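You operate a simulated robot arm through the tools that you are given. There is no shell and no other tool.

Carry out the task below with a simulated two-armed robot. There is one attempt and no reset: what you move stays moved.

Task
Power the coiler up, zero the counter and coil the rope on Slow.
Fine: put the brake back on when Done lights.
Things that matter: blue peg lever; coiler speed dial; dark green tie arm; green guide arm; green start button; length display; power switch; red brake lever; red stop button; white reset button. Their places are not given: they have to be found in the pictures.

Only the result counts: the job must be done as asked and must still hold three seconds after the hand-in. Knocking over, shifting, dropping, spilling or breaking anything else fails it.

Robot
Two 6-joint arms with fingered hands on one trunk that stands fixed in place. Base frame: the origin is at the foot of the trunk, x ahead of it, y to its left, z up. Readings come in cm, degrees, newtons and seconds.
The left shoulder is at [2, 15.7, 82.9], the right one opposite. With the tool pointing down near the work surface each hand reaches from about 30 to 82 cm from the base axis, measured 20 degrees to its own side. Payload 4.1 kg a hand.
The TCP of each hand is the grasp point between the finger pads, 3.3 cm short of the fingertips. In the tool frame z runs along the fingers and y along their closing line. The gripper opens to 11.2 cm; its body begins 3.9 cm behind the TCP. The gripper is a hand of 4 fingers: y runs from the thumb to the fingers, the wrist lies at [-1.6, -11.8, -20] in the tool frame, and closing takes about 1.5 s.
Orientation is that of the tool frame in the base frame, as a unit quaternion [x, y, z, w]. With the fingers straight down and the wrist toward the robot, the tool's x, y and z point along [0, 1, 0], [1, 0, 0] and [0, 0, -1] of the base frame.

Tools
- The arms move only by the tool play_rows. It takes "left_steps", "right_steps" or both (then of equal length, played together; a hand with none holds still); each is a list of rows, each a list of 3 entries, a list of its own where there are three numbers: the gripper command, from -1 (shut) to 1 (fully open), values between in proportion, then the shift along the base's x, y, z in cm, then the turn, a rotation vector about the base's x, y, z in rad. In form: [[jaw, [x, y, z], [rx, ry, rz]], ...]. A call has 1 to 20 rows; each row shifts and turns the commanded pose from where the row before left it. Each row takes 0.2 s and may step no farther than 5 cm and 8.6 degrees from the row before; otherwise, or with a gripper value out of range, the whole call is refused. Where a pose cannot be reached the arm comes as near as it can. A force on the tool above 40 N (or 10 N above the force at the start of the call, whichever is more), or a blocked arm, ends the call early, and 0.2 s more pass. The fingers move at their own pace (about 7.2 cm/s each) and stop on an object; they squeeze with about 33 N. The grip force told is the motor's: it shows also when the fingers shut on nothing. Time passes only in rows, and 0.2 s behind the last, so rows that do not move let the fingers close. It gives the time, the measured TCP pose, the force on the tool (base axes), the opening and the grip force at its end, in the units of the frame above (readings bear some noise), with the torque about the TCP (base axes, N m) and any sound that the robot's microphone picked up.
- Cameras (640 x 400 px; columns grow to the right, rows downward): "scene" is now at [5.22, 2.07, 145.54]; the picture's right is [0.22, -0.97, 0.00], its down [-0.61, -0.14, -0.78] and it looks along [0.76, 0.17, -0.62] (base axes); focal length 366 px, centre (320, 200). "left" rides on the left gripper at [-6.6, -8.9, -13] in its tool frame; the picture's right is [-0.79, -0.29, 0.54], its down [0.55, -0.71, 0.44] and it looks along [0.26, 0.64, 0.72] (tool axes); focal length 247 px, centre (320, 200). "right" rides on the right gripper at [6.6, -8.9, -13] in its tool frame; the picture's right is [-0.79, 0.29, -0.54], its down [-0.55, -0.71, 0.44] and it looks along [-0.26, 0.64, 0.72] (tool axes); focal length 247 px, centre (320, 200).
- camera(camera): a new picture of that camera. The clock stands still meanwhile.
- hand_shape(shape, hand): the hand has 4 fingers and takes this shape, open, in about a second: jaw (thumb against the fingers, like two jaws); tri (thumb and two fingers); tip (a fingertip pinch); poke (one finger out to press); point (the index stretched); flat (the hand flat); cup (the hand cupped); fist (a fist). The gripper value then closes the fingers along that shape, each until it touches; the sizes above hold for jaw. It gives what a move gives, with no picture.
- pan_tilt(pan, tilt): turns the head with the scene camera to pan (to the left, within 86 degrees either way) and tilt (down, from -29 to 69), counted from straight ahead of the robot. It gives what a move gives.
- probe_pixels(camera, pixels): for up to 12 pixels [column, row] of the newest picture of that camera ("zoom" is the newest enlarged one), the place [x, y, z] in the base frame of the surface seen there, good to about 0.2 cm. The clock stands still meanwhile.
- close_up(camera, box): a new picture of the part [left, top, right, bottom] of that camera's present view, enlarged. The clock stands still meanwhile.
- finish_job(): hands the job in; it is judged then, once.

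Unless the task says otherwise, let go and move clear before handing in.

The tools are called after "Call:" as name(argument=value, ...) on one line, values as JSON. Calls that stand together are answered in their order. play_rows: Moves the arms, as the interface text tells. Its arguments: {"type":"object","properties":{"left_steps":{"type":"array","items":{"type":"array"}},"right_steps":{"type":"array","items":{"type":"array"}}},"required":[]} The other tools are called the same way: hand_shape (shape, hand) gives the hand a shape; pan_tilt (pan, tilt) turns the head that bears the scene camera; camera (camera) takes a picture; probe_pixels (camera, pixels) gives the place of the surface under pixels of a picture; close_up (camera, box) takes an enlarged picture of a part of a camera's view; finish_job () hands the job in.

At the start:

```text
time_s: 0.0
left_position: [39.22, 24.85, 118.83]
left_tcp_rot: [0.634, 0.774, 0.0, 0.0]
left_wrist_force: [-0.2, 0.3, -0.4]
left_wrist_torque: [-0.03, -0.03, 0.01]
left_finger_gap: 11.16
left_finger_force: 0.1
left_shape: jaw
right_position: [48.37, -13.96, 117.88]
right_tcp_rot: [0.633, 0.774, 0.0, 0.0]
right_wrist_force: [0.4, 0.0, 0.4]
right_wrist_torque: [0.0, 0.03, -0.01]
right_finger_gap: 11.16
right_finger_force: 0.1
right_shape: jaw
head pan, tilt (commanded): [12.9, 38.7]
```

scene: 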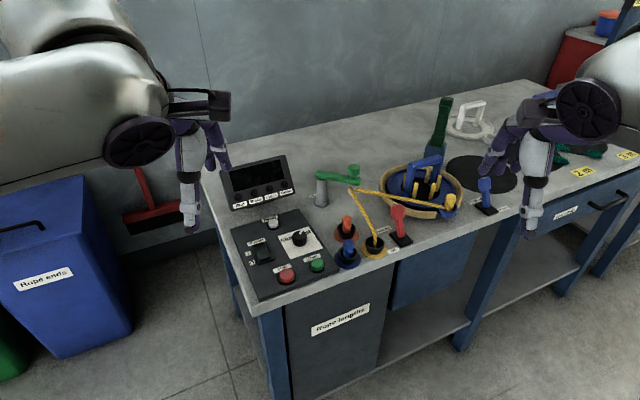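
right: 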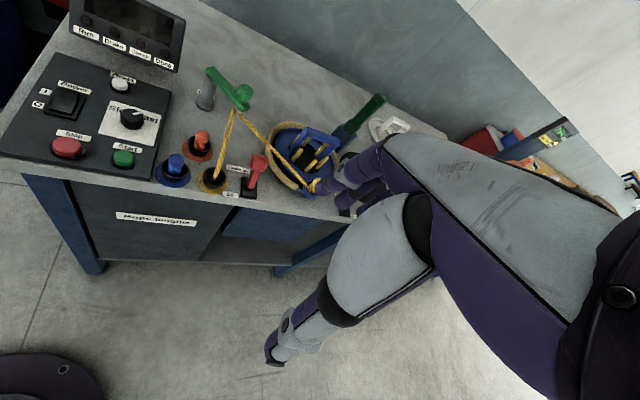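
left: 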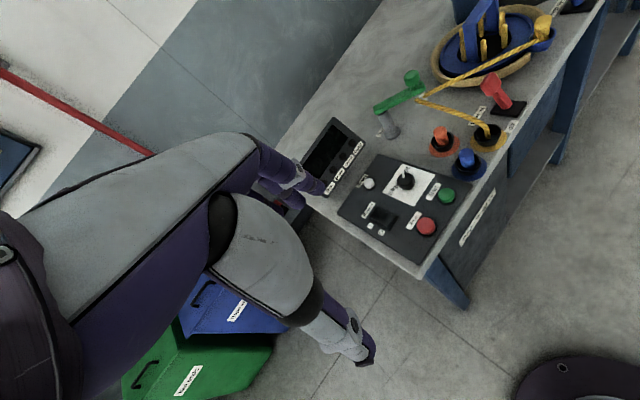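

The scene shows the control panel around (285,255), the coiler around (420,190), and levers near (400,225) and (487,195). I'll take close-ups to read the labels.

Call:
close_up(camera="scene", box=[210, 140, 350, 310])

Call:
close_up(camera="scene", box=[310, 140, 530, 280])

Call:
close_up(camera="left", box=[290, 100, 480, 260])

Call:
close_up(camera="right", box=[0, 0, 200, 200])

Call:
close_up(camera="right", box=[140, 50, 360, 220])

```text
2.35 times, centred on (280, 225) of scene
```

zoom: 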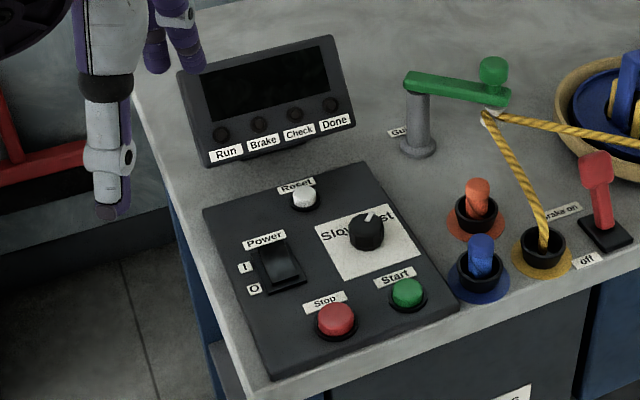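

```text
2.86 times, centred on (420, 210) of scene
```

zoom: 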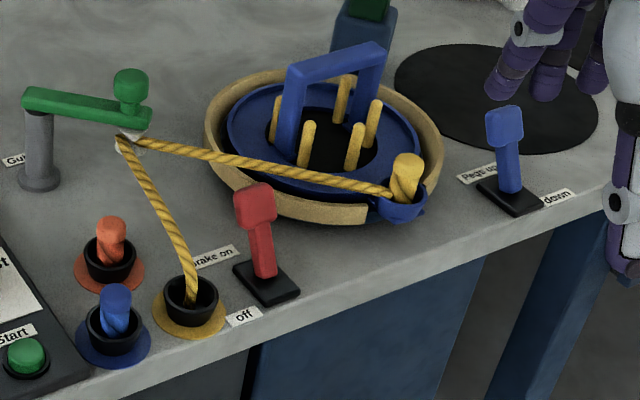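

```text
2.50 times, centred on (385, 180) of left
```

zoom: 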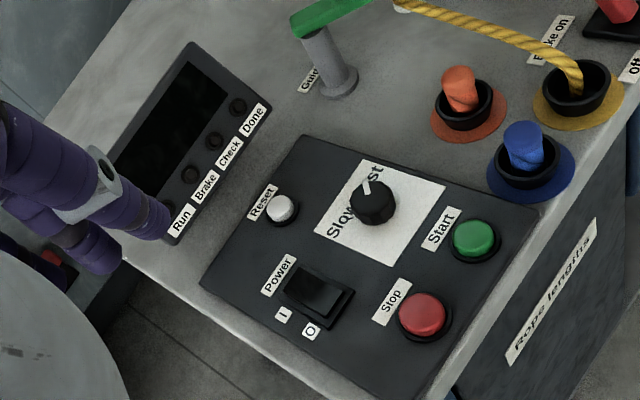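

```text
2.00 times, centred on (100, 100) of right
```

zoom: 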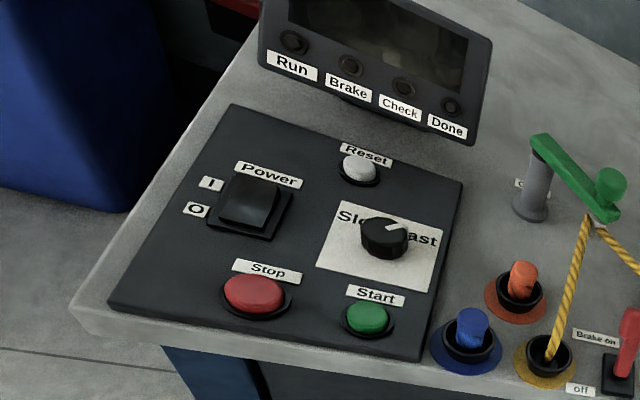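

```text
2.35 times, centred on (250, 135) of right
```

zoom: 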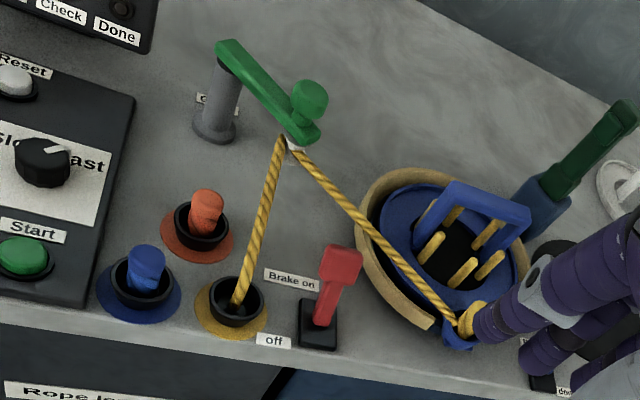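

The rope already runs from the yellow port through the guide arm to the coiler clip, and the panel layout is clear: Power, Reset, dial, Stop, Start. Next I'll probe the places of the controls.

Call:
close_up(camera="scene", box=[220, 200, 340, 310])

Call:
probe_pixels(camera="scene", pixels=[[286, 276], [317, 265], [272, 222], [299, 239], [262, 253], [236, 241], [268, 212], [290, 297], [258, 296], [326, 257], [320, 200], [354, 178]])

Call:
probe_pixels(camera="right", pixels=[[67, 147], [124, 158], [120, 84], [131, 118], [66, 102], [60, 98], [72, 104], [259, 163], [250, 188], [245, 195], [243, 94], [225, 80]])

```text
3.64 times, centred on (280, 255) of scene
```

zoom: 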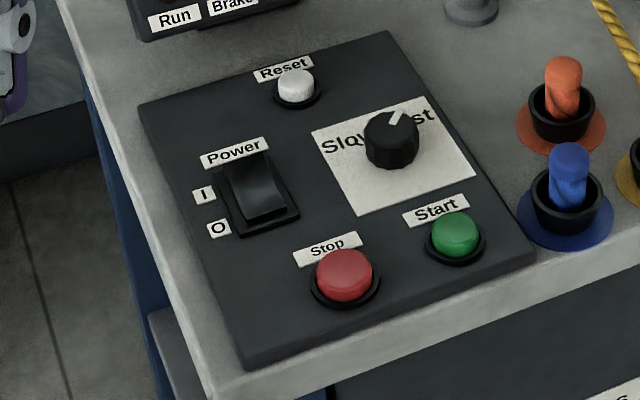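

```text
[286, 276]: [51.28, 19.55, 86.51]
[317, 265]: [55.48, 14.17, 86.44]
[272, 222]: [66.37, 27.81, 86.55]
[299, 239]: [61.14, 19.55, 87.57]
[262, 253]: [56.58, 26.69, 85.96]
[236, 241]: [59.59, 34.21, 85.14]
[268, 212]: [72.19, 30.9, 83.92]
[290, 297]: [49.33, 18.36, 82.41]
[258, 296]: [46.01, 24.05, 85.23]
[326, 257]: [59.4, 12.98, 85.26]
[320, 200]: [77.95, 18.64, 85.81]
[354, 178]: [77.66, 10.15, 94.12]
```

```text
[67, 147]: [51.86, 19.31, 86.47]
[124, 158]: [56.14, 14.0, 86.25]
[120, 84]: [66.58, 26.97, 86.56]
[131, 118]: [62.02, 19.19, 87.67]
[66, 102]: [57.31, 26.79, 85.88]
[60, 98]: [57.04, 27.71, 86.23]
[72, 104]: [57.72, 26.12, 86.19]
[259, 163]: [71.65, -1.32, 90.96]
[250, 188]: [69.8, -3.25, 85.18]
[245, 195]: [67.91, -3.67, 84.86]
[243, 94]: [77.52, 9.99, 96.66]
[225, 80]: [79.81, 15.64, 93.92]
```

Probing gives the panel controls around x 51–66, y 14–28, z ~86. I'll put the left hand in the poke shape and look at where its fingertip sits.

Call:
hand_shape(shape="poke", hand="left")

Call:
camera(camera="left")

Call:
camera(camera="scene")

```text
time_s: 0.9
left_position: [39.12, 24.87, 118.9]
left_tcp_rot: [0.633, 0.774, 0.0, 0.0]
left_wrist_force: [-0.8, 0.7, -0.2]
left_wrist_torque: [-0.02, -0.01, 0.0]
left_finger_gap: 0.02
left_finger_force: 0.1
left_shape: poke
right_position: [48.44, -13.9, 117.85]
right_tcp_rot: [0.632, 0.775, 0.001, 0.0]
right_wrist_force: [-0.4, -0.7, -0.4]
right_wrist_torque: [0.0, -0.01, 0.01]
right_finger_gap: 11.17
right_finger_force: 0.0
right_shape: jaw
head pan, tilt (commanded): [12.9, 38.7]
```

```text
taken
```

left: 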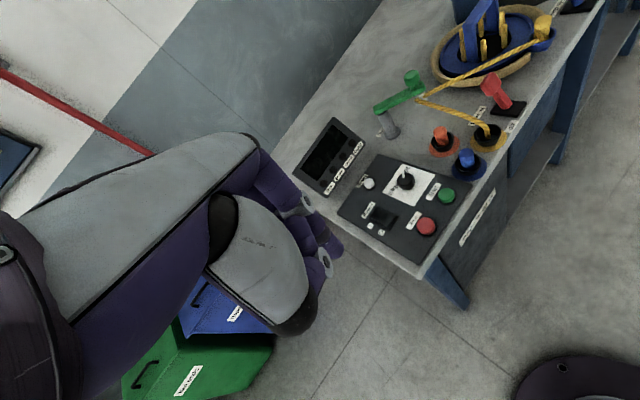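

```text
taken
```

scene: 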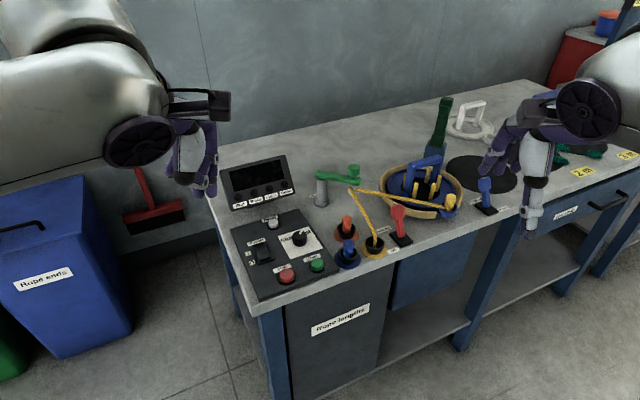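

The poke hand shows in the left camera around (310,230). I'll zoom there to find the extended fingertip.

Call:
close_up(camera="left", box=[200, 130, 380, 350])

Call:
close_up(camera="scene", box=[100, 80, 260, 210])

Call:
probe_pixels(camera="left", pixels=[[335, 250], [325, 258], [322, 275], [338, 245], [318, 262], [300, 205], [330, 230]])

```text
1.82 times, centred on (290, 240) of left
```

zoom: 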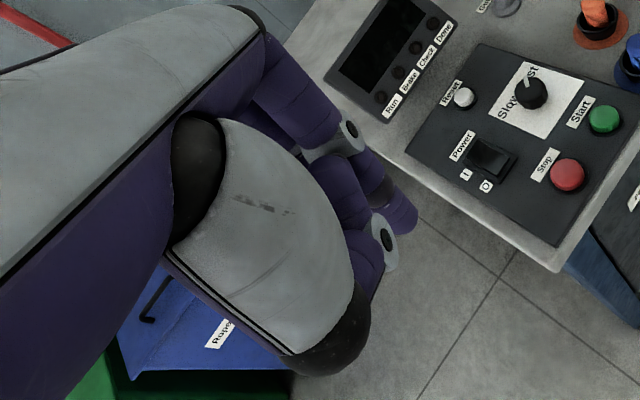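

```text
3.08 times, centred on (180, 145) of scene
```

zoom: 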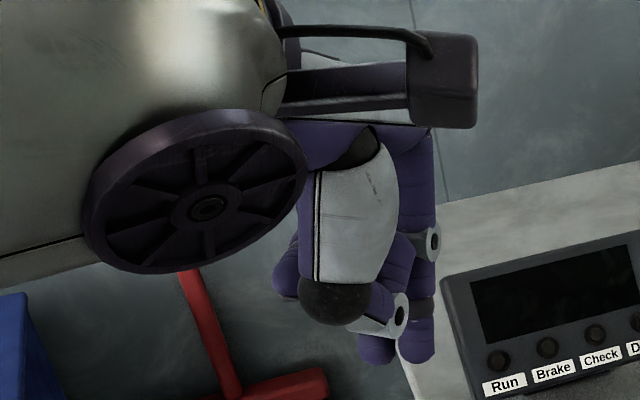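

```text
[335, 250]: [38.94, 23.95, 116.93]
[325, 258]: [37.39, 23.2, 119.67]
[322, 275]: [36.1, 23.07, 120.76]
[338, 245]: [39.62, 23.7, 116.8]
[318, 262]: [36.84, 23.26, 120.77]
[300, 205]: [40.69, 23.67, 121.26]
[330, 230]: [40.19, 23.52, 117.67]
```

The poke fingertip reads about [39.6, 23.7, 116], roughly below the TCP. I'll bring the left hand closer above the panel and see it better there.

Call:
play_rows(left_steps=[[-1, [2.5, 0.3, -3], [0, 0, 0]], [-1, [2.5, 0.3, -3], [0, 0, 0]], [-1, [2.5, 0.3, -3], [0, 0, 0]], [-1, [2.5, 0.3, -3], [0, 0, 0]], [-1, [2.5, 0.3, -3], [0, 0, 0]], [-1, [0, 0, 0], [0, 0, 0]], [-1, [0, 0, 0], [0, 0, 0]]])

Call:
camera(camera="left")

Call:
camera(camera="scene")

Call:
camera(camera="right")

```text
time_s: 2.5
left_position: [51.71, 26.82, 104.07]
left_tcp_rot: [0.633, 0.774, -0.001, 0.0]
left_wrist_force: [-0.1, -0.6, -0.6]
left_wrist_torque: [-0.01, -0.03, -0.02]
left_finger_gap: 0.0
left_finger_force: 0.0
left_shape: poke
right_position: [48.43, -14.01, 117.99]
right_tcp_rot: [0.632, 0.775, 0.0, -0.001]
right_wrist_force: [-0.4, -0.5, -0.7]
right_wrist_torque: [0.01, 0.0, -0.01]
right_finger_gap: 11.16
right_finger_force: 0.1
right_shape: jaw
head pan, tilt (commanded): [12.9, 38.7]
```

```text
taken
```

left: 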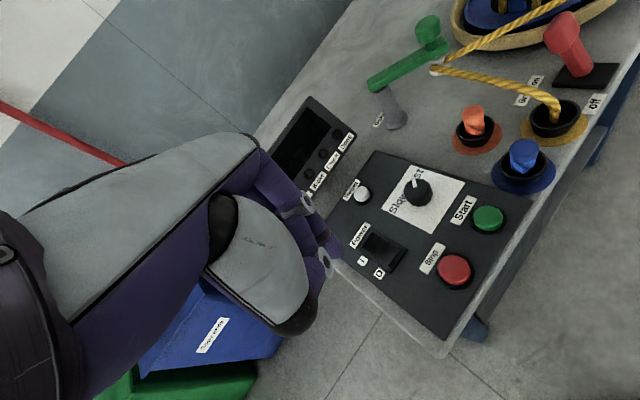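

```text
taken
```

scene: 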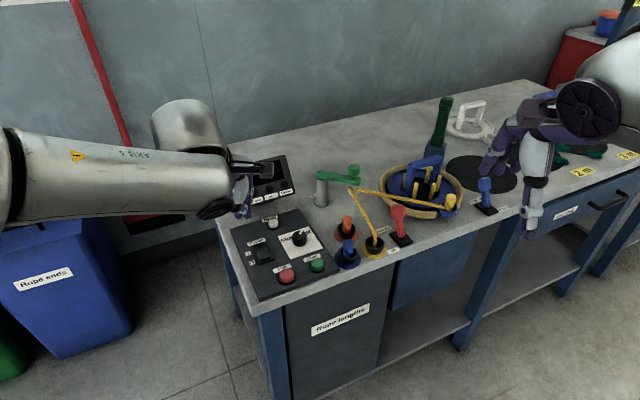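

```text
taken
```

right: 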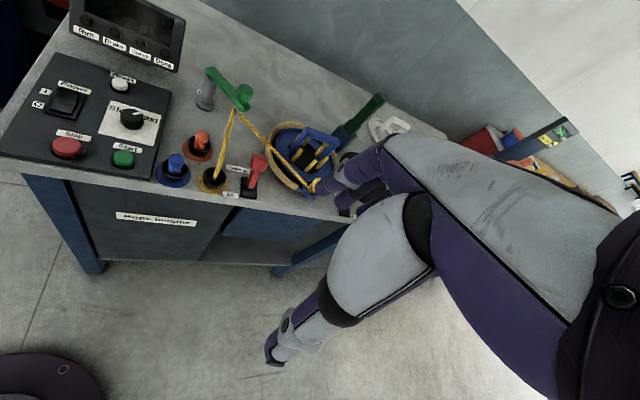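

The left hand is now over the display edge; its fingertips are near (245,210) in the scene. I'll zoom in to identify the poking finger.

Call:
close_up(camera="scene", box=[200, 150, 320, 260])

Call:
close_up(camera="left", box=[240, 140, 440, 300])

Call:
probe_pixels(camera="left", pixels=[[338, 254], [336, 246], [333, 240], [330, 268], [325, 280], [328, 225]])

Call:
probe_pixels(camera="scene", pixels=[[247, 212], [243, 206], [250, 204], [237, 214], [240, 190], [248, 195]])

```text
3.64 times, centred on (260, 205) of scene
```

zoom: 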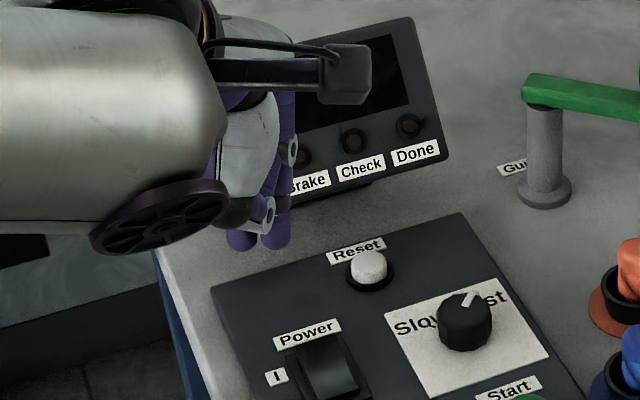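

```text
2.50 times, centred on (340, 220) of left
```

zoom: 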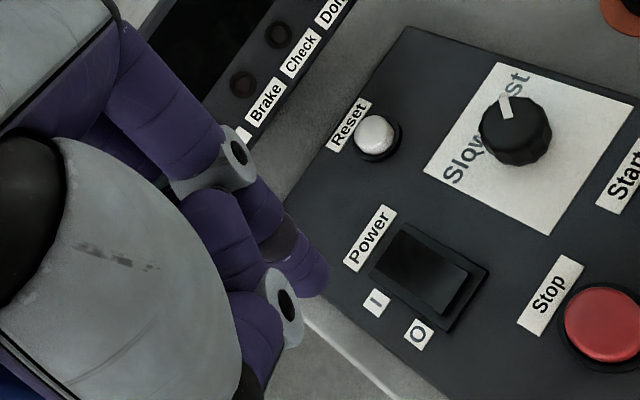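

```text
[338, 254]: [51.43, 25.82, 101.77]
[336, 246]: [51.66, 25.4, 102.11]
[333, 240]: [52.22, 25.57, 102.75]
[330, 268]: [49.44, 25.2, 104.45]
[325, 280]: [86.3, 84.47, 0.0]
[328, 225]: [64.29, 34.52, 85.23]
```

```text
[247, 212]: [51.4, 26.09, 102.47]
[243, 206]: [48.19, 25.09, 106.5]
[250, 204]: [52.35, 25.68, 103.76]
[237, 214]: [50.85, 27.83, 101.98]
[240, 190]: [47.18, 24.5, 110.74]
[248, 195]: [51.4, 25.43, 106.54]
```

Two fingertips appear side by side ((240,240) and (275,240) in the zoom), so I'll check whether the gripper value changes this shape.

Call:
play_rows(left_steps=[[1, [0, 0, 0], [0, 0, 0]], [1, [0, 0, 0], [0, 0, 0]], [1, [0, 0, 0], [0, 0, 0]], [1, [0, 0, 0], [0, 0, 0]], [1, [0, 0, 0], [0, 0, 0]]])

Call:
close_up(camera="scene", box=[200, 150, 320, 260])

Call:
close_up(camera="left", box=[240, 140, 440, 300])

```text
time_s: 3.7
left_position: [51.67, 26.71, 104.13]
left_tcp_rot: [0.633, 0.774, 0.0, -0.001]
left_wrist_force: [-0.3, -0.3, 0.8]
left_wrist_torque: [0.0, 0.0, 0.01]
left_finger_gap: 0.03
left_finger_force: 0.0
left_shape: poke
right_position: [48.54, -13.99, 117.86]
right_tcp_rot: [0.632, 0.775, 0.001, 0.0]
right_wrist_force: [0.4, -0.7, 0.4]
right_wrist_torque: [0.01, 0.0, 0.0]
right_finger_gap: 11.17
right_finger_force: 0.1
right_shape: jaw
head pan, tilt (commanded): [12.9, 38.7]
```

```text
3.64 times, centred on (260, 205) of scene
```

zoom: 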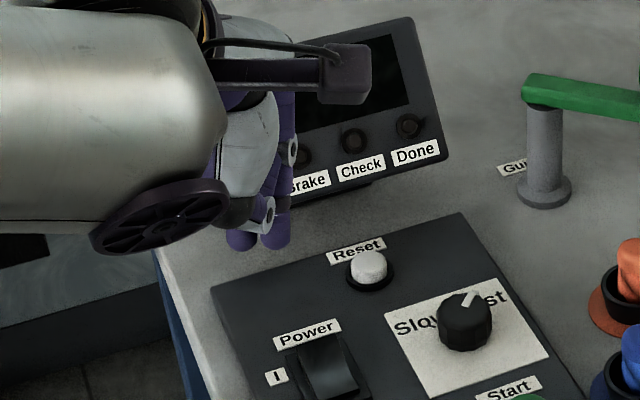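

```text
2.50 times, centred on (340, 220) of left
```

zoom: 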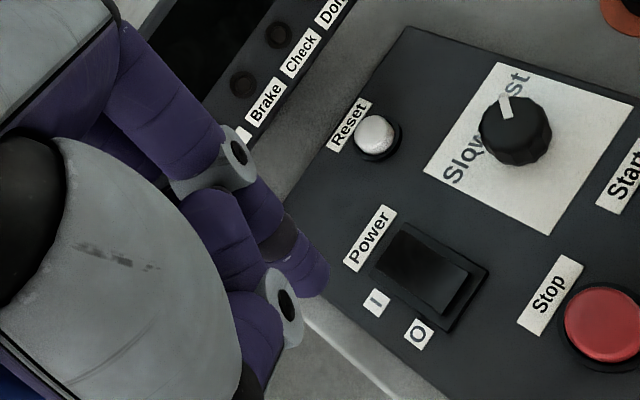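

The gripper value makes no difference in poke. I'll probe both fingertip bottoms to compare their heights.

Call:
camera(camera="scene")

Call:
probe_pixels(camera="zoom", pixels=[[310, 290], [318, 280], [305, 262], [285, 240], [265, 360], [275, 335]])

Call:
probe_pixels(camera="scene", pixels=[[248, 216], [247, 214], [245, 215], [251, 215], [238, 217], [236, 215], [240, 216], [234, 214], [248, 210]])

```text
taken
```

scene: 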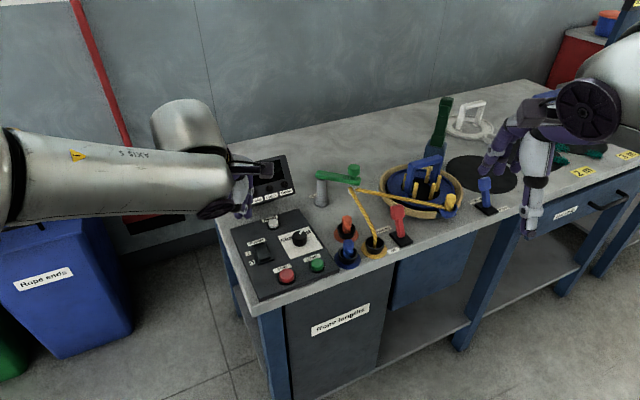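

```text
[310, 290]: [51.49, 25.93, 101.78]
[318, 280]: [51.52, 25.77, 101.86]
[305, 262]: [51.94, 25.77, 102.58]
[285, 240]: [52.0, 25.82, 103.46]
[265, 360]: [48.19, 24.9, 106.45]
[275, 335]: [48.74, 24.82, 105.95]
```

```text
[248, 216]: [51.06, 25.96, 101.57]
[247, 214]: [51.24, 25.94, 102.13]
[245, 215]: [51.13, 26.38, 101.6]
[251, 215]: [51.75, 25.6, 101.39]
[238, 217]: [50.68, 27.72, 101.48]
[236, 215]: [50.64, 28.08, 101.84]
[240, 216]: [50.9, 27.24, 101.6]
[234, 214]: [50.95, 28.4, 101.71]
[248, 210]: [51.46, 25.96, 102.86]
```

Two fingertips reach the same height (~101) at y≈25.9 and y≈27.8. I'll try the "point" shape to see if only the index stays out.

Call:
hand_shape(shape="point", hand="left")

Call:
close_up(camera="scene", box=[200, 150, 320, 260])

Call:
close_up(camera="left", box=[200, 140, 440, 320])

```text
time_s: 4.6
left_position: [51.85, 26.74, 104.0]
left_tcp_rot: [0.633, 0.774, 0.0, -0.001]
left_wrist_force: [1.0, -0.8, -1.1]
left_wrist_torque: [-0.01, 0.01, 0.02]
left_finger_gap: 0.01
left_finger_force: 0.1
left_shape: point
right_position: [48.25, -14.04, 117.96]
right_tcp_rot: [0.633, 0.774, 0.0, 0.001]
right_wrist_force: [-0.3, -0.3, 0.7]
right_wrist_torque: [-0.03, -0.02, -0.01]
right_finger_gap: 11.14
right_finger_force: 0.1
right_shape: jaw
head pan, tilt (commanded): [12.9, 38.7]
```

```text
3.64 times, centred on (260, 205) of scene
```

zoom: 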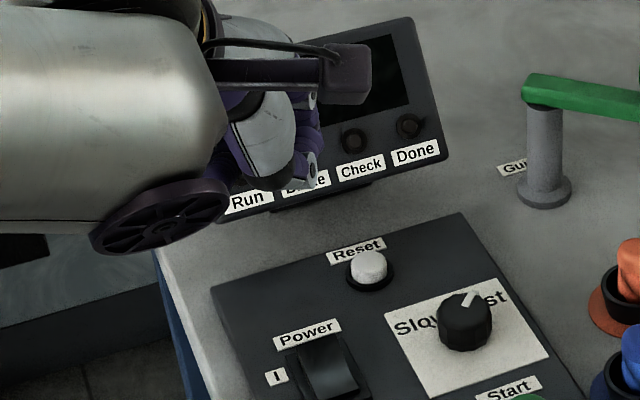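

```text
2.22 times, centred on (320, 230) of left
```

zoom: 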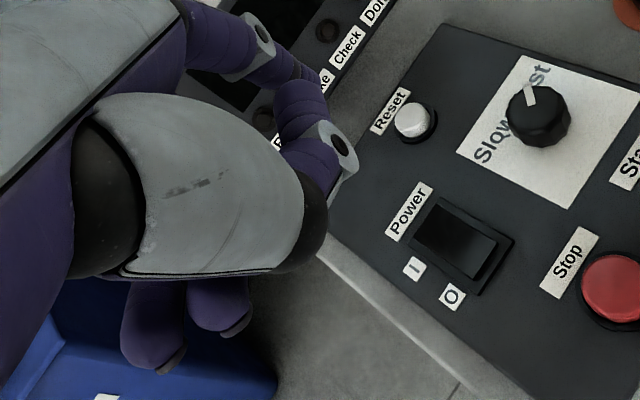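

In "point" the fingers fold away and no downward fingertip shows, so poke is better: index tip roughly [-0.3,-0.9,-3.1] from the TCP. I'll return to poke and probe the panel features precisely.

Call:
hand_shape(shape="poke", hand="left")

Call:
close_up(camera="scene", box=[225, 205, 345, 305])

```text
time_s: 5.5
left_position: [51.62, 26.63, 104.02]
left_tcp_rot: [0.633, 0.774, 0.0, 0.0]
left_wrist_force: [-0.5, 0.0, -0.7]
left_wrist_torque: [0.0, -0.01, 0.01]
left_finger_gap: 0.0
left_finger_force: 0.1
left_shape: poke
right_position: [48.43, -14.02, 117.81]
right_tcp_rot: [0.633, 0.774, 0.001, 0.001]
right_wrist_force: [0.0, -0.5, -0.4]
right_wrist_torque: [0.02, 0.01, -0.03]
right_finger_gap: 11.17
right_finger_force: 0.1
right_shape: jaw
head pan, tilt (commanded): [12.9, 38.7]
```

```text
4.00 times, centred on (285, 255) of scene
```

zoom: 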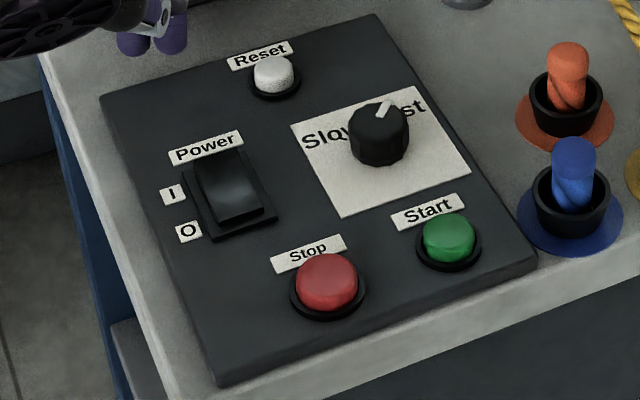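

Call:
probe_pixels(camera="zoom", pixels=[[212, 162], [232, 208], [222, 185], [236, 218], [225, 195], [272, 70], [326, 277], [448, 237], [378, 125], [385, 107], [420, 150], [200, 200]])

Call:
close_up(camera="scene", box=[255, 230, 305, 270])

```text
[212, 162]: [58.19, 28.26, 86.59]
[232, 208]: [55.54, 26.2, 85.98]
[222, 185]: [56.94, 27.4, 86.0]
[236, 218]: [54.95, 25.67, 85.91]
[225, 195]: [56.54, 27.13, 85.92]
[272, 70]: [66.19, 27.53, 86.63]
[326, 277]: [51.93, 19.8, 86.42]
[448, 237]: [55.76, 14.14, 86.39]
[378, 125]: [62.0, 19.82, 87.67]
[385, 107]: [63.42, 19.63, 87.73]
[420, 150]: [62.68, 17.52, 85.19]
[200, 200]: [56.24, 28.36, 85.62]
```

```text
10.00 times, centred on (280, 250) of scene
```

zoom: 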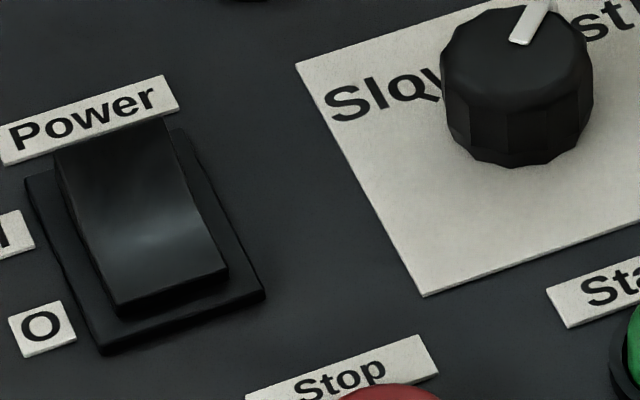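

The rocker's far "I" side sits high (z≈86.6 at [58.2, 28.3]) and the near "O" side low, so power is off. I'll tilt the hand slightly so the index leads, and move it above the "I" side.

Call:
play_rows(left_steps=[[-1, [1.7, 0.4, -2.5], [0.15, 0, 0]], [-1, [1.7, 0.4, -2.5], [0.14, 0, 0]], [-1, [1.7, 0.4, -2.5], [0, 0, 0]], [-1, [1.6, 0.4, -2.5], [0, 0, 0]], [-1, [0, 0, 0], [0, 0, 0]], [-1, [0, 0, 0], [0, 0, 0]]])

Call:
camera(camera="left")

Call:
close_up(camera="scene", box=[200, 170, 340, 300])

```text
time_s: 6.9
left_position: [58.36, 28.21, 93.78]
left_tcp_rot: [0.626, 0.766, 0.112, -0.091]
left_wrist_force: [0.1, -0.4, 0.2]
left_wrist_torque: [-0.04, 0.03, 0.01]
left_finger_gap: 0.0
left_finger_force: 0.1
left_shape: poke
right_position: [48.29, -14.0, 117.9]
right_tcp_rot: [0.632, 0.775, 0.0, -0.001]
right_wrist_force: [-0.2, 0.2, 0.1]
right_wrist_torque: [0.01, 0.0, -0.03]
right_finger_gap: 11.16
right_finger_force: 0.1
right_shape: jaw
head pan, tilt (commanded): [12.9, 38.7]
```

```text
taken
```

left: 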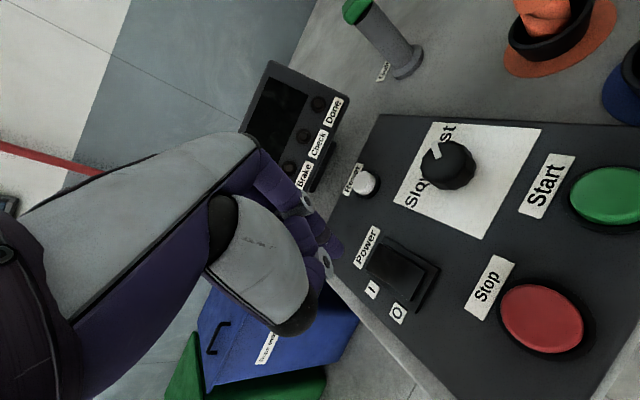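

```text
3.08 times, centred on (270, 235) of scene
```

zoom: 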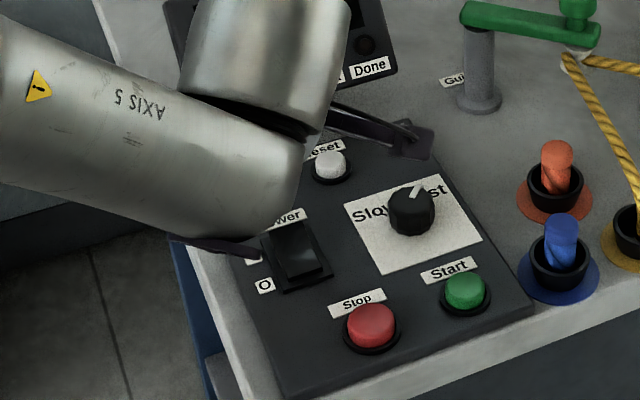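

The hand is now at [58.4, 28.2, 93.8], with the tip near (338,248) in the left view. I'll probe the tip to confirm its place relative to the rocker.

Call:
close_up(camera="left", box=[280, 180, 440, 320])

Call:
probe_pixels(camera="left", pixels=[[338, 252], [340, 248], [336, 246], [333, 240], [337, 256], [329, 266]])

```text
2.86 times, centred on (360, 250) of left
```

zoom: 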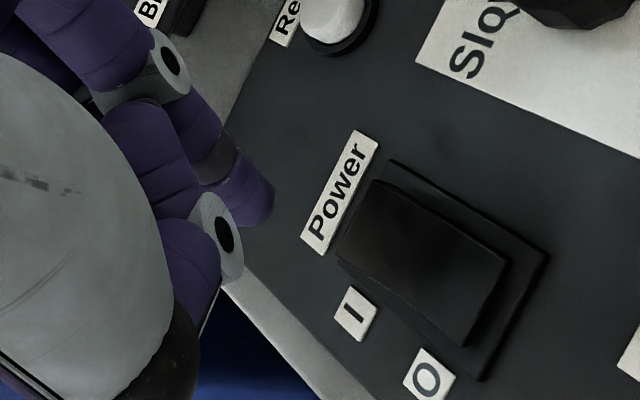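

```text
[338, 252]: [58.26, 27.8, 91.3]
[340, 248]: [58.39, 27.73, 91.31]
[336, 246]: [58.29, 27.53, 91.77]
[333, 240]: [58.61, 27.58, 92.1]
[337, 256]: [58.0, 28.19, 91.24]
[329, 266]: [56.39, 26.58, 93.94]
```

The tip centre works out at about [58.4, 28.3, 90.5], right above the "I" side. I'll go down slowly until it presses.

Call:
play_rows(left_steps=[[-1, [0, 0, -1], [0, 0, 0]], [-1, [0, 0, -1], [0, 0, 0]], [-1, [0, 0, -1], [0, 0, 0]], [-1, [0, 0, -0.4], [0, 0, 0]], [-1, [0, 0, -0.3], [0, 0, 0]], [-1, [0, 0, -0.3], [0, 0, 0]], [-1, [0, 0, 0], [0, 0, 0]]])

Call:
close_up(camera="left", box=[280, 180, 440, 320])

```text
time_s: 8.5
left_position: [58.25, 27.97, 89.87]
left_tcp_rot: [0.627, 0.766, 0.112, -0.092]
left_wrist_force: [0.1, 0.0, -0.2]
left_wrist_torque: [-0.02, 0.0, 0.05]
left_finger_gap: 0.0
left_finger_force: 0.0
left_shape: poke
right_position: [48.41, -14.01, 117.83]
right_tcp_rot: [0.633, 0.774, 0.0, 0.0]
right_wrist_force: [-0.4, -0.8, -0.3]
right_wrist_torque: [0.01, 0.04, 0.02]
right_finger_gap: 11.16
right_finger_force: 0.1
right_shape: jaw
head pan, tilt (commanded): [12.9, 38.7]
```

```text
2.86 times, centred on (360, 250) of left
```

zoom: 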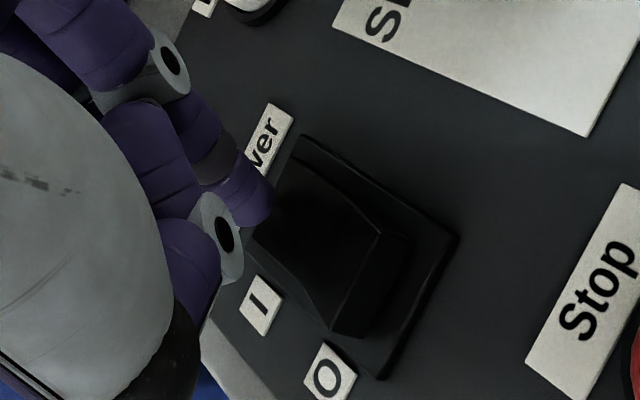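

The rocker's "O" end now looks raised in the zoom at (370,270), so it may have flipped. I'll press slightly further to be sure, then lift and look at the lamps.

Call:
play_rows(left_steps=[[-1, [0, 0, -0.25], [0, 0, 0]], [-1, [0, 0, -0.25], [0, 0, 0]], [-1, [0, 0, 0], [0, 0, 0]]])

Call:
camera(camera="left")

Call:
camera(camera="right")

```text
time_s: 9.3
left_position: [58.37, 28.0, 89.39]
left_tcp_rot: [0.627, 0.766, 0.113, -0.091]
left_wrist_force: [0.3, -0.7, 8.9]
left_wrist_torque: [-0.02, -0.01, -0.02]
left_finger_gap: 0.0
left_finger_force: 0.1
left_shape: poke
right_position: [48.36, -13.91, 117.83]
right_tcp_rot: [0.632, 0.775, 0.0, 0.0]
right_wrist_force: [-0.1, -0.1, 0.4]
right_wrist_torque: [0.0, -0.01, -0.02]
right_finger_gap: 11.14
right_finger_force: 0.0
right_shape: jaw
head pan, tilt (commanded): [12.9, 38.7]
```

```text
taken
```

left: 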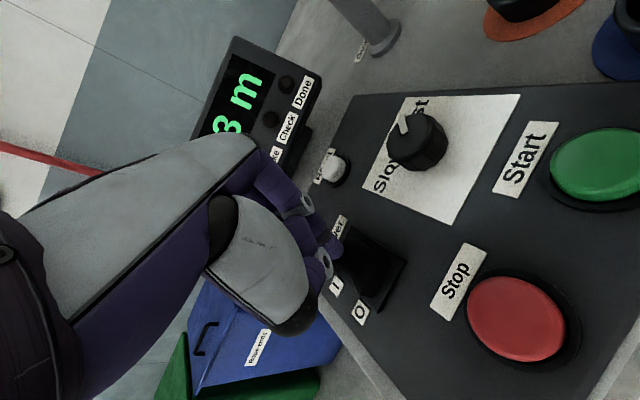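

```text
taken
```

right: 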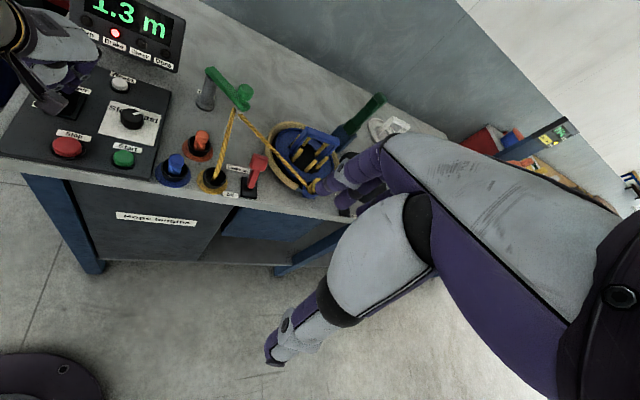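

Power is on: the display shows "1.3 m" with the red Brake lamp lit. I'll lift, and check the display's place so the hand can clear it on the way to Reset.

Call:
play_rows(left_steps=[[-1, [0, 0, 1.5], [0, 0, 0]], [-1, [0, 0, 2], [0, 0, 0]], [-1, [0, 0, 0], [0, 0, 0]]])

Call:
camera(camera="right")

Call:
probe_pixels(camera="right", pixels=[[95, 35], [140, 52], [165, 65], [178, 68], [185, 30], [160, 10], [120, 80], [40, 60], [70, 60], [50, 100]])

Call:
close_up(camera="right", box=[0, 0, 200, 125])

```text
time_s: 10.1
left_position: [58.34, 27.85, 92.88]
left_tcp_rot: [0.626, 0.766, 0.111, -0.091]
left_wrist_force: [-0.8, 0.7, -0.1]
left_wrist_torque: [0.01, -0.01, 0.01]
left_finger_gap: 0.0
left_finger_force: 0.1
left_shape: poke
right_position: [48.29, -13.93, 117.77]
right_tcp_rot: [0.632, 0.775, 0.0, 0.001]
right_wrist_force: [0.5, -0.2, 0.1]
right_wrist_torque: [0.01, 0.02, -0.03]
right_finger_gap: 11.19
right_finger_force: 0.0
right_shape: jaw
head pan, tilt (commanded): [12.9, 38.7]
```

```text
taken
```

right: 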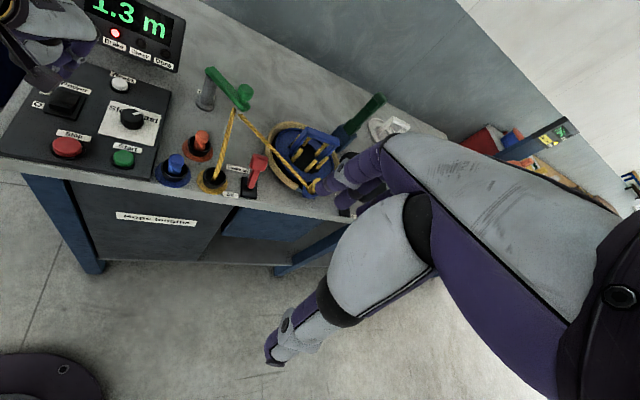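

```text
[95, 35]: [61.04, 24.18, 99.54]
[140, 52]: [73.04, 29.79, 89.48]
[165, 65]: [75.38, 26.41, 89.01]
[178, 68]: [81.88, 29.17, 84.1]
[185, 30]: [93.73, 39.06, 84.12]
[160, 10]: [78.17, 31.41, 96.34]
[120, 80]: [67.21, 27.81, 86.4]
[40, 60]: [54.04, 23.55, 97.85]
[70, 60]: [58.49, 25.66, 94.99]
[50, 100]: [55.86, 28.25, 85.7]
```

```text
3.20 times, centred on (100, 62) of right
```

zoom: 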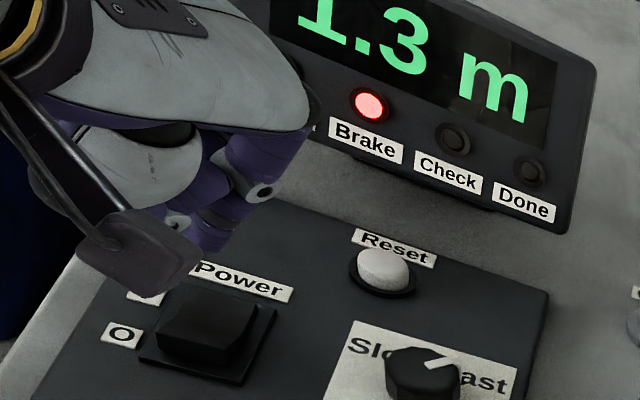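

The display front is about 6.7 cm beyond Reset, leaving room for the hand. I'll move above Reset at [66.4, 27.4] and check alignment.

Call:
play_rows(left_steps=[[-1, [2.7, -0.2, 0.3], [0, 0, 0]], [-1, [2.7, -0.2, 0], [0, 0, 0]], [-1, [2.7, -0.2, 0], [0, 0, 0]], [-1, [0, 0, 0], [0, 0, 0]], [-1, [0, 0, 0], [0, 0, 0]]])

Call:
camera(camera="left")

Call:
close_up(camera="right", box=[0, 0, 200, 125])

```text
time_s: 11.3
left_position: [66.35, 27.19, 93.07]
left_tcp_rot: [0.626, 0.766, 0.112, -0.091]
left_wrist_force: [0.2, 0.2, -1.1]
left_wrist_torque: [-0.01, 0.0, 0.05]
left_finger_gap: 0.0
left_finger_force: 0.0
left_shape: poke
right_position: [48.31, -13.95, 117.89]
right_tcp_rot: [0.633, 0.774, 0.0, 0.0]
right_wrist_force: [0.3, -0.1, 0.2]
right_wrist_torque: [0.05, 0.0, 0.0]
right_finger_gap: 11.15
right_finger_force: 0.0
right_shape: jaw
head pan, tilt (commanded): [12.9, 38.7]
```

```text
taken
```

left: 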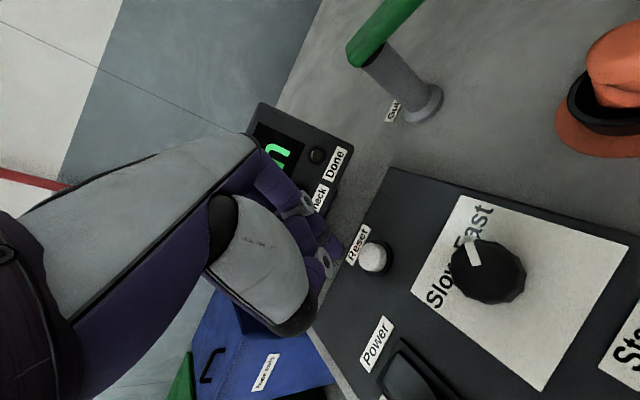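

```text
3.20 times, centred on (100, 62) of right
```

zoom: 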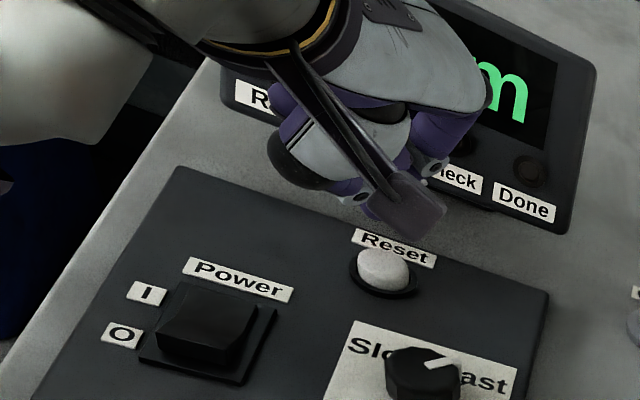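

The tip is at about (338,250) in the left view and Reset at (373,258). I'll probe both to verify alignment before going down.

Call:
probe_pixels(camera="left", pixels=[[338, 252], [340, 248], [334, 242], [372, 257], [365, 256], [380, 258], [372, 247], [371, 268]])

```text
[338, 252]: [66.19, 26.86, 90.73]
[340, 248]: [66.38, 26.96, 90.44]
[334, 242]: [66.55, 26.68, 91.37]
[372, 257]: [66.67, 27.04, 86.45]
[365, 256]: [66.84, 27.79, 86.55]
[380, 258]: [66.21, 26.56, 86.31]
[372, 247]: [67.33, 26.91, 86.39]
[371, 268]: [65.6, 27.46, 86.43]
```

Reset's top centre is [66.5, 27.2] and the tip is right above it. I'll press down gently, then lift back.

Call:
play_rows(left_steps=[[-1, [0.1, -0.2, -1], [0, 0, 0]], [-1, [0, 0, -1], [0, 0, 0]], [-1, [0, 0, -0.8], [0, 0, 0]], [-1, [0, 0, -0.4], [0, 0, 0]], [-1, [0, 0, -0.3], [0, 0, 0]], [-1, [0, 0, -0.2], [0, 0, 0]], [-1, [0, 0, 0], [0, 0, 0]]])

Call:
camera(camera="left")

Call:
close_up(camera="right", box=[0, 0, 200, 125])

```text
time_s: 12.9
left_position: [66.5, 27.15, 89.52]
left_tcp_rot: [0.627, 0.766, 0.112, -0.092]
left_wrist_force: [-0.5, 0.1, 2.3]
left_wrist_torque: [-0.01, 0.02, -0.03]
left_finger_gap: 0.0
left_finger_force: 0.0
left_shape: poke
right_position: [48.3, -13.93, 117.95]
right_tcp_rot: [0.633, 0.774, -0.001, 0.0]
right_wrist_force: [0.6, 0.1, 0.9]
right_wrist_torque: [0.03, -0.01, 0.01]
right_finger_gap: 11.15
right_finger_force: 0.1
right_shape: jaw
head pan, tilt (commanded): [12.9, 38.7]
heard: click
```

```text
taken
```

left: 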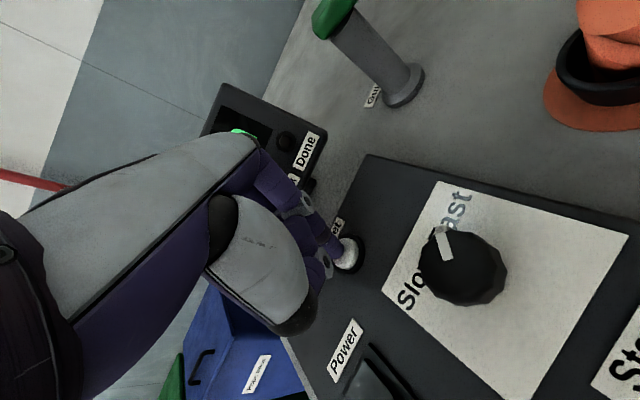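

```text
3.20 times, centred on (100, 62) of right
```

zoom: 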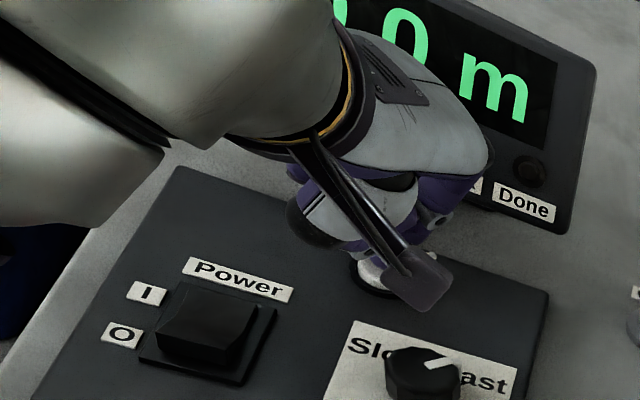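

A click was heard and the display now ends in ".0 m", so the counter is zeroed. I'll lift away and straighten the hand, then look at the display and the dial.

Call:
play_rows(left_steps=[[-1, [0, 0, 2], [0, 0, 0]], [-1, [0, 0, 4], [0, 0, 0]], [-1, [-3, 0, 4], [0, 0, 0]], [-1, [-4, 1, 4], [-0.14, 0, 0]], [-1, [-4, 1, 0], [-0.15, 0, 0]], [-1, [-2, 1, 0], [0, 0, 0]], [-1, [0, 0, 0], [0, 0, 0]]])

Call:
close_up(camera="right", box=[0, 0, 200, 125])

Call:
close_up(camera="scene", box=[275, 215, 335, 260])

```text
refused: row 4 steps farther than a row can; nothing moved
```

```text
3.20 times, centred on (100, 62) of right
```

zoom: 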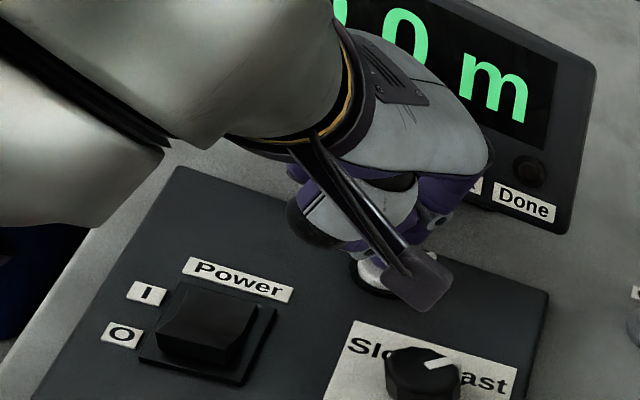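

```text
8.89 times, centred on (305, 238) of scene
```

zoom: 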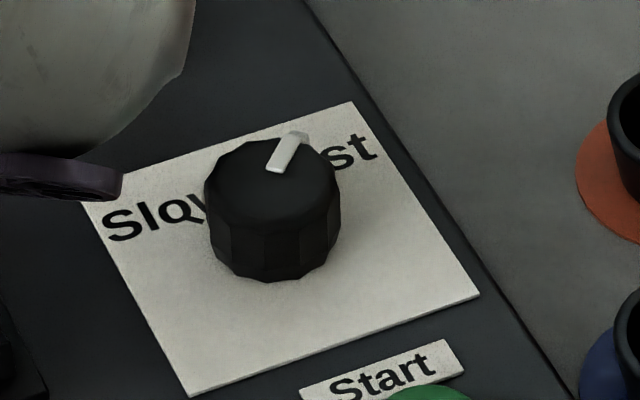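

The move was refused because one row was too long, so nothing moved. I'll repeat it with shorter rows.

Call:
play_rows(left_steps=[[-1, [0, 0, 2], [0, 0, 0]], [-1, [0, 0, 3.5], [0, 0, 0]], [-1, [-2, 0, 3], [0, 0, 0]], [-1, [-3, 0.5, 3], [-0.14, 0, 0]], [-1, [-4, 1, 1], [-0.14, 0, 0]], [-1, [-3, 1, 0], [0, 0, 0]], [-1, [0, 0, 0], [0, 0, 0]]])

Call:
close_up(camera="right", box=[0, 0, 200, 125])

Call:
close_up(camera="scene", box=[275, 215, 335, 260])

Call:
probe_pixels(camera="zoom", pixels=[[280, 165], [298, 137], [275, 185], [232, 150], [320, 215], [225, 210], [330, 170], [285, 145], [250, 222], [140, 218], [355, 155], [245, 142]])

```text
time_s: 14.5
left_position: [54.52, 29.77, 101.76]
left_tcp_rot: [0.633, 0.774, 0.004, -0.003]
left_wrist_force: [0.4, -0.2, 0.0]
left_wrist_torque: [0.01, 0.02, -0.02]
left_finger_gap: 0.0
left_finger_force: 0.0
left_shape: poke
right_position: [48.42, -13.87, 117.91]
right_tcp_rot: [0.633, 0.774, 0.0, 0.0]
right_wrist_force: [-0.1, 0.4, -0.7]
right_wrist_torque: [-0.02, -0.02, -0.02]
right_finger_gap: 11.18
right_finger_force: 0.1
right_shape: jaw
head pan, tilt (commanded): [12.9, 38.7]
```

```text
3.20 times, centred on (100, 62) of right
```

zoom: 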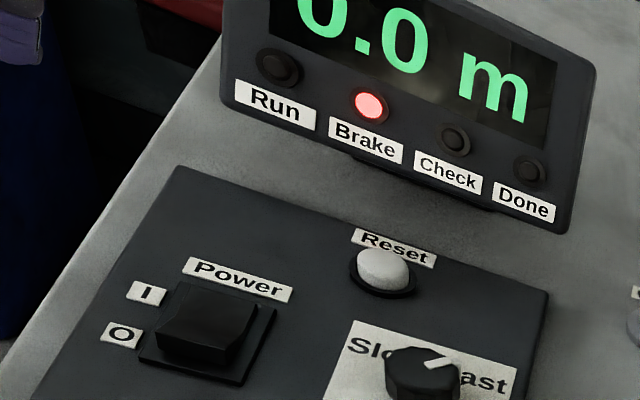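

```text
8.89 times, centred on (305, 238) of scene
```

zoom: 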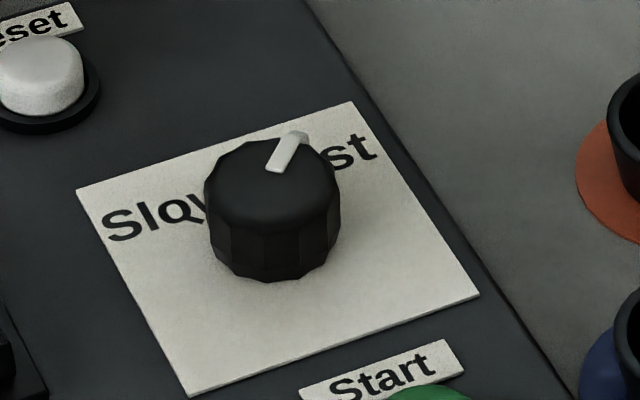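

```text
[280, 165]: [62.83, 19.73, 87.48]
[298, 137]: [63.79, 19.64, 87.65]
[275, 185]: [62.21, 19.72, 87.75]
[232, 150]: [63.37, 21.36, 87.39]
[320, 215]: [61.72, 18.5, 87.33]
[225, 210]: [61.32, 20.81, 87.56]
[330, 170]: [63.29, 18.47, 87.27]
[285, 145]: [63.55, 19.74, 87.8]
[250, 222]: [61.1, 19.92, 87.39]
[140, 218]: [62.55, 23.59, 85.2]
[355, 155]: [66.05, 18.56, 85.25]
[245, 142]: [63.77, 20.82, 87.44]
```

The display shows 0.0 m, and the dial's pointer runs from [62.8,19.7] to [63.8,19.6], i.e. toward "Fast"; the dial centre is near [62.4,19.7]. I'll take the tri shape for a three-finger grip of the dial.

Call:
hand_shape(shape="tri", hand="left")

Call:
camera(camera="left")

Call:
close_up(camera="scene", box=[180, 140, 330, 260])

```text
time_s: 15.4
left_position: [54.43, 29.63, 101.84]
left_tcp_rot: [0.632, 0.775, 0.003, -0.003]
left_wrist_force: [0.5, 0.1, 0.3]
left_wrist_torque: [0.01, 0.0, -0.01]
left_finger_gap: 11.19
left_finger_force: 0.1
left_shape: tri
right_position: [48.41, -13.97, 117.88]
right_tcp_rot: [0.632, 0.775, 0.0, 0.0]
right_wrist_force: [-0.1, -0.6, -0.6]
right_wrist_torque: [0.0, 0.0, 0.02]
right_finger_gap: 11.16
right_finger_force: 0.1
right_shape: jaw
head pan, tilt (commanded): [12.9, 38.7]
```

```text
taken
```

left: 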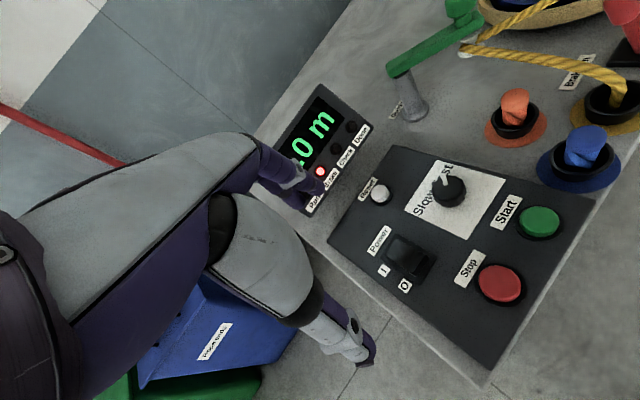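

```text
3.33 times, centred on (255, 200) of scene
```

zoom: 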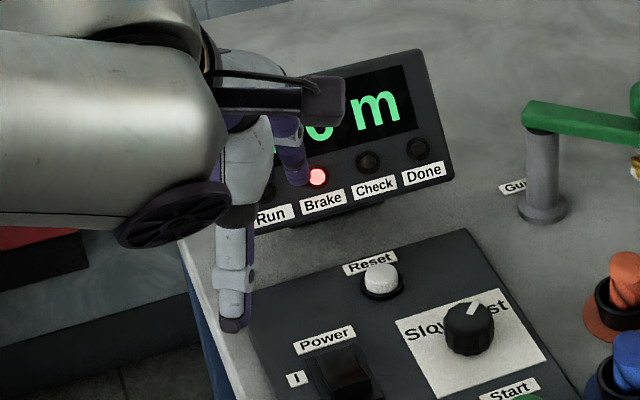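

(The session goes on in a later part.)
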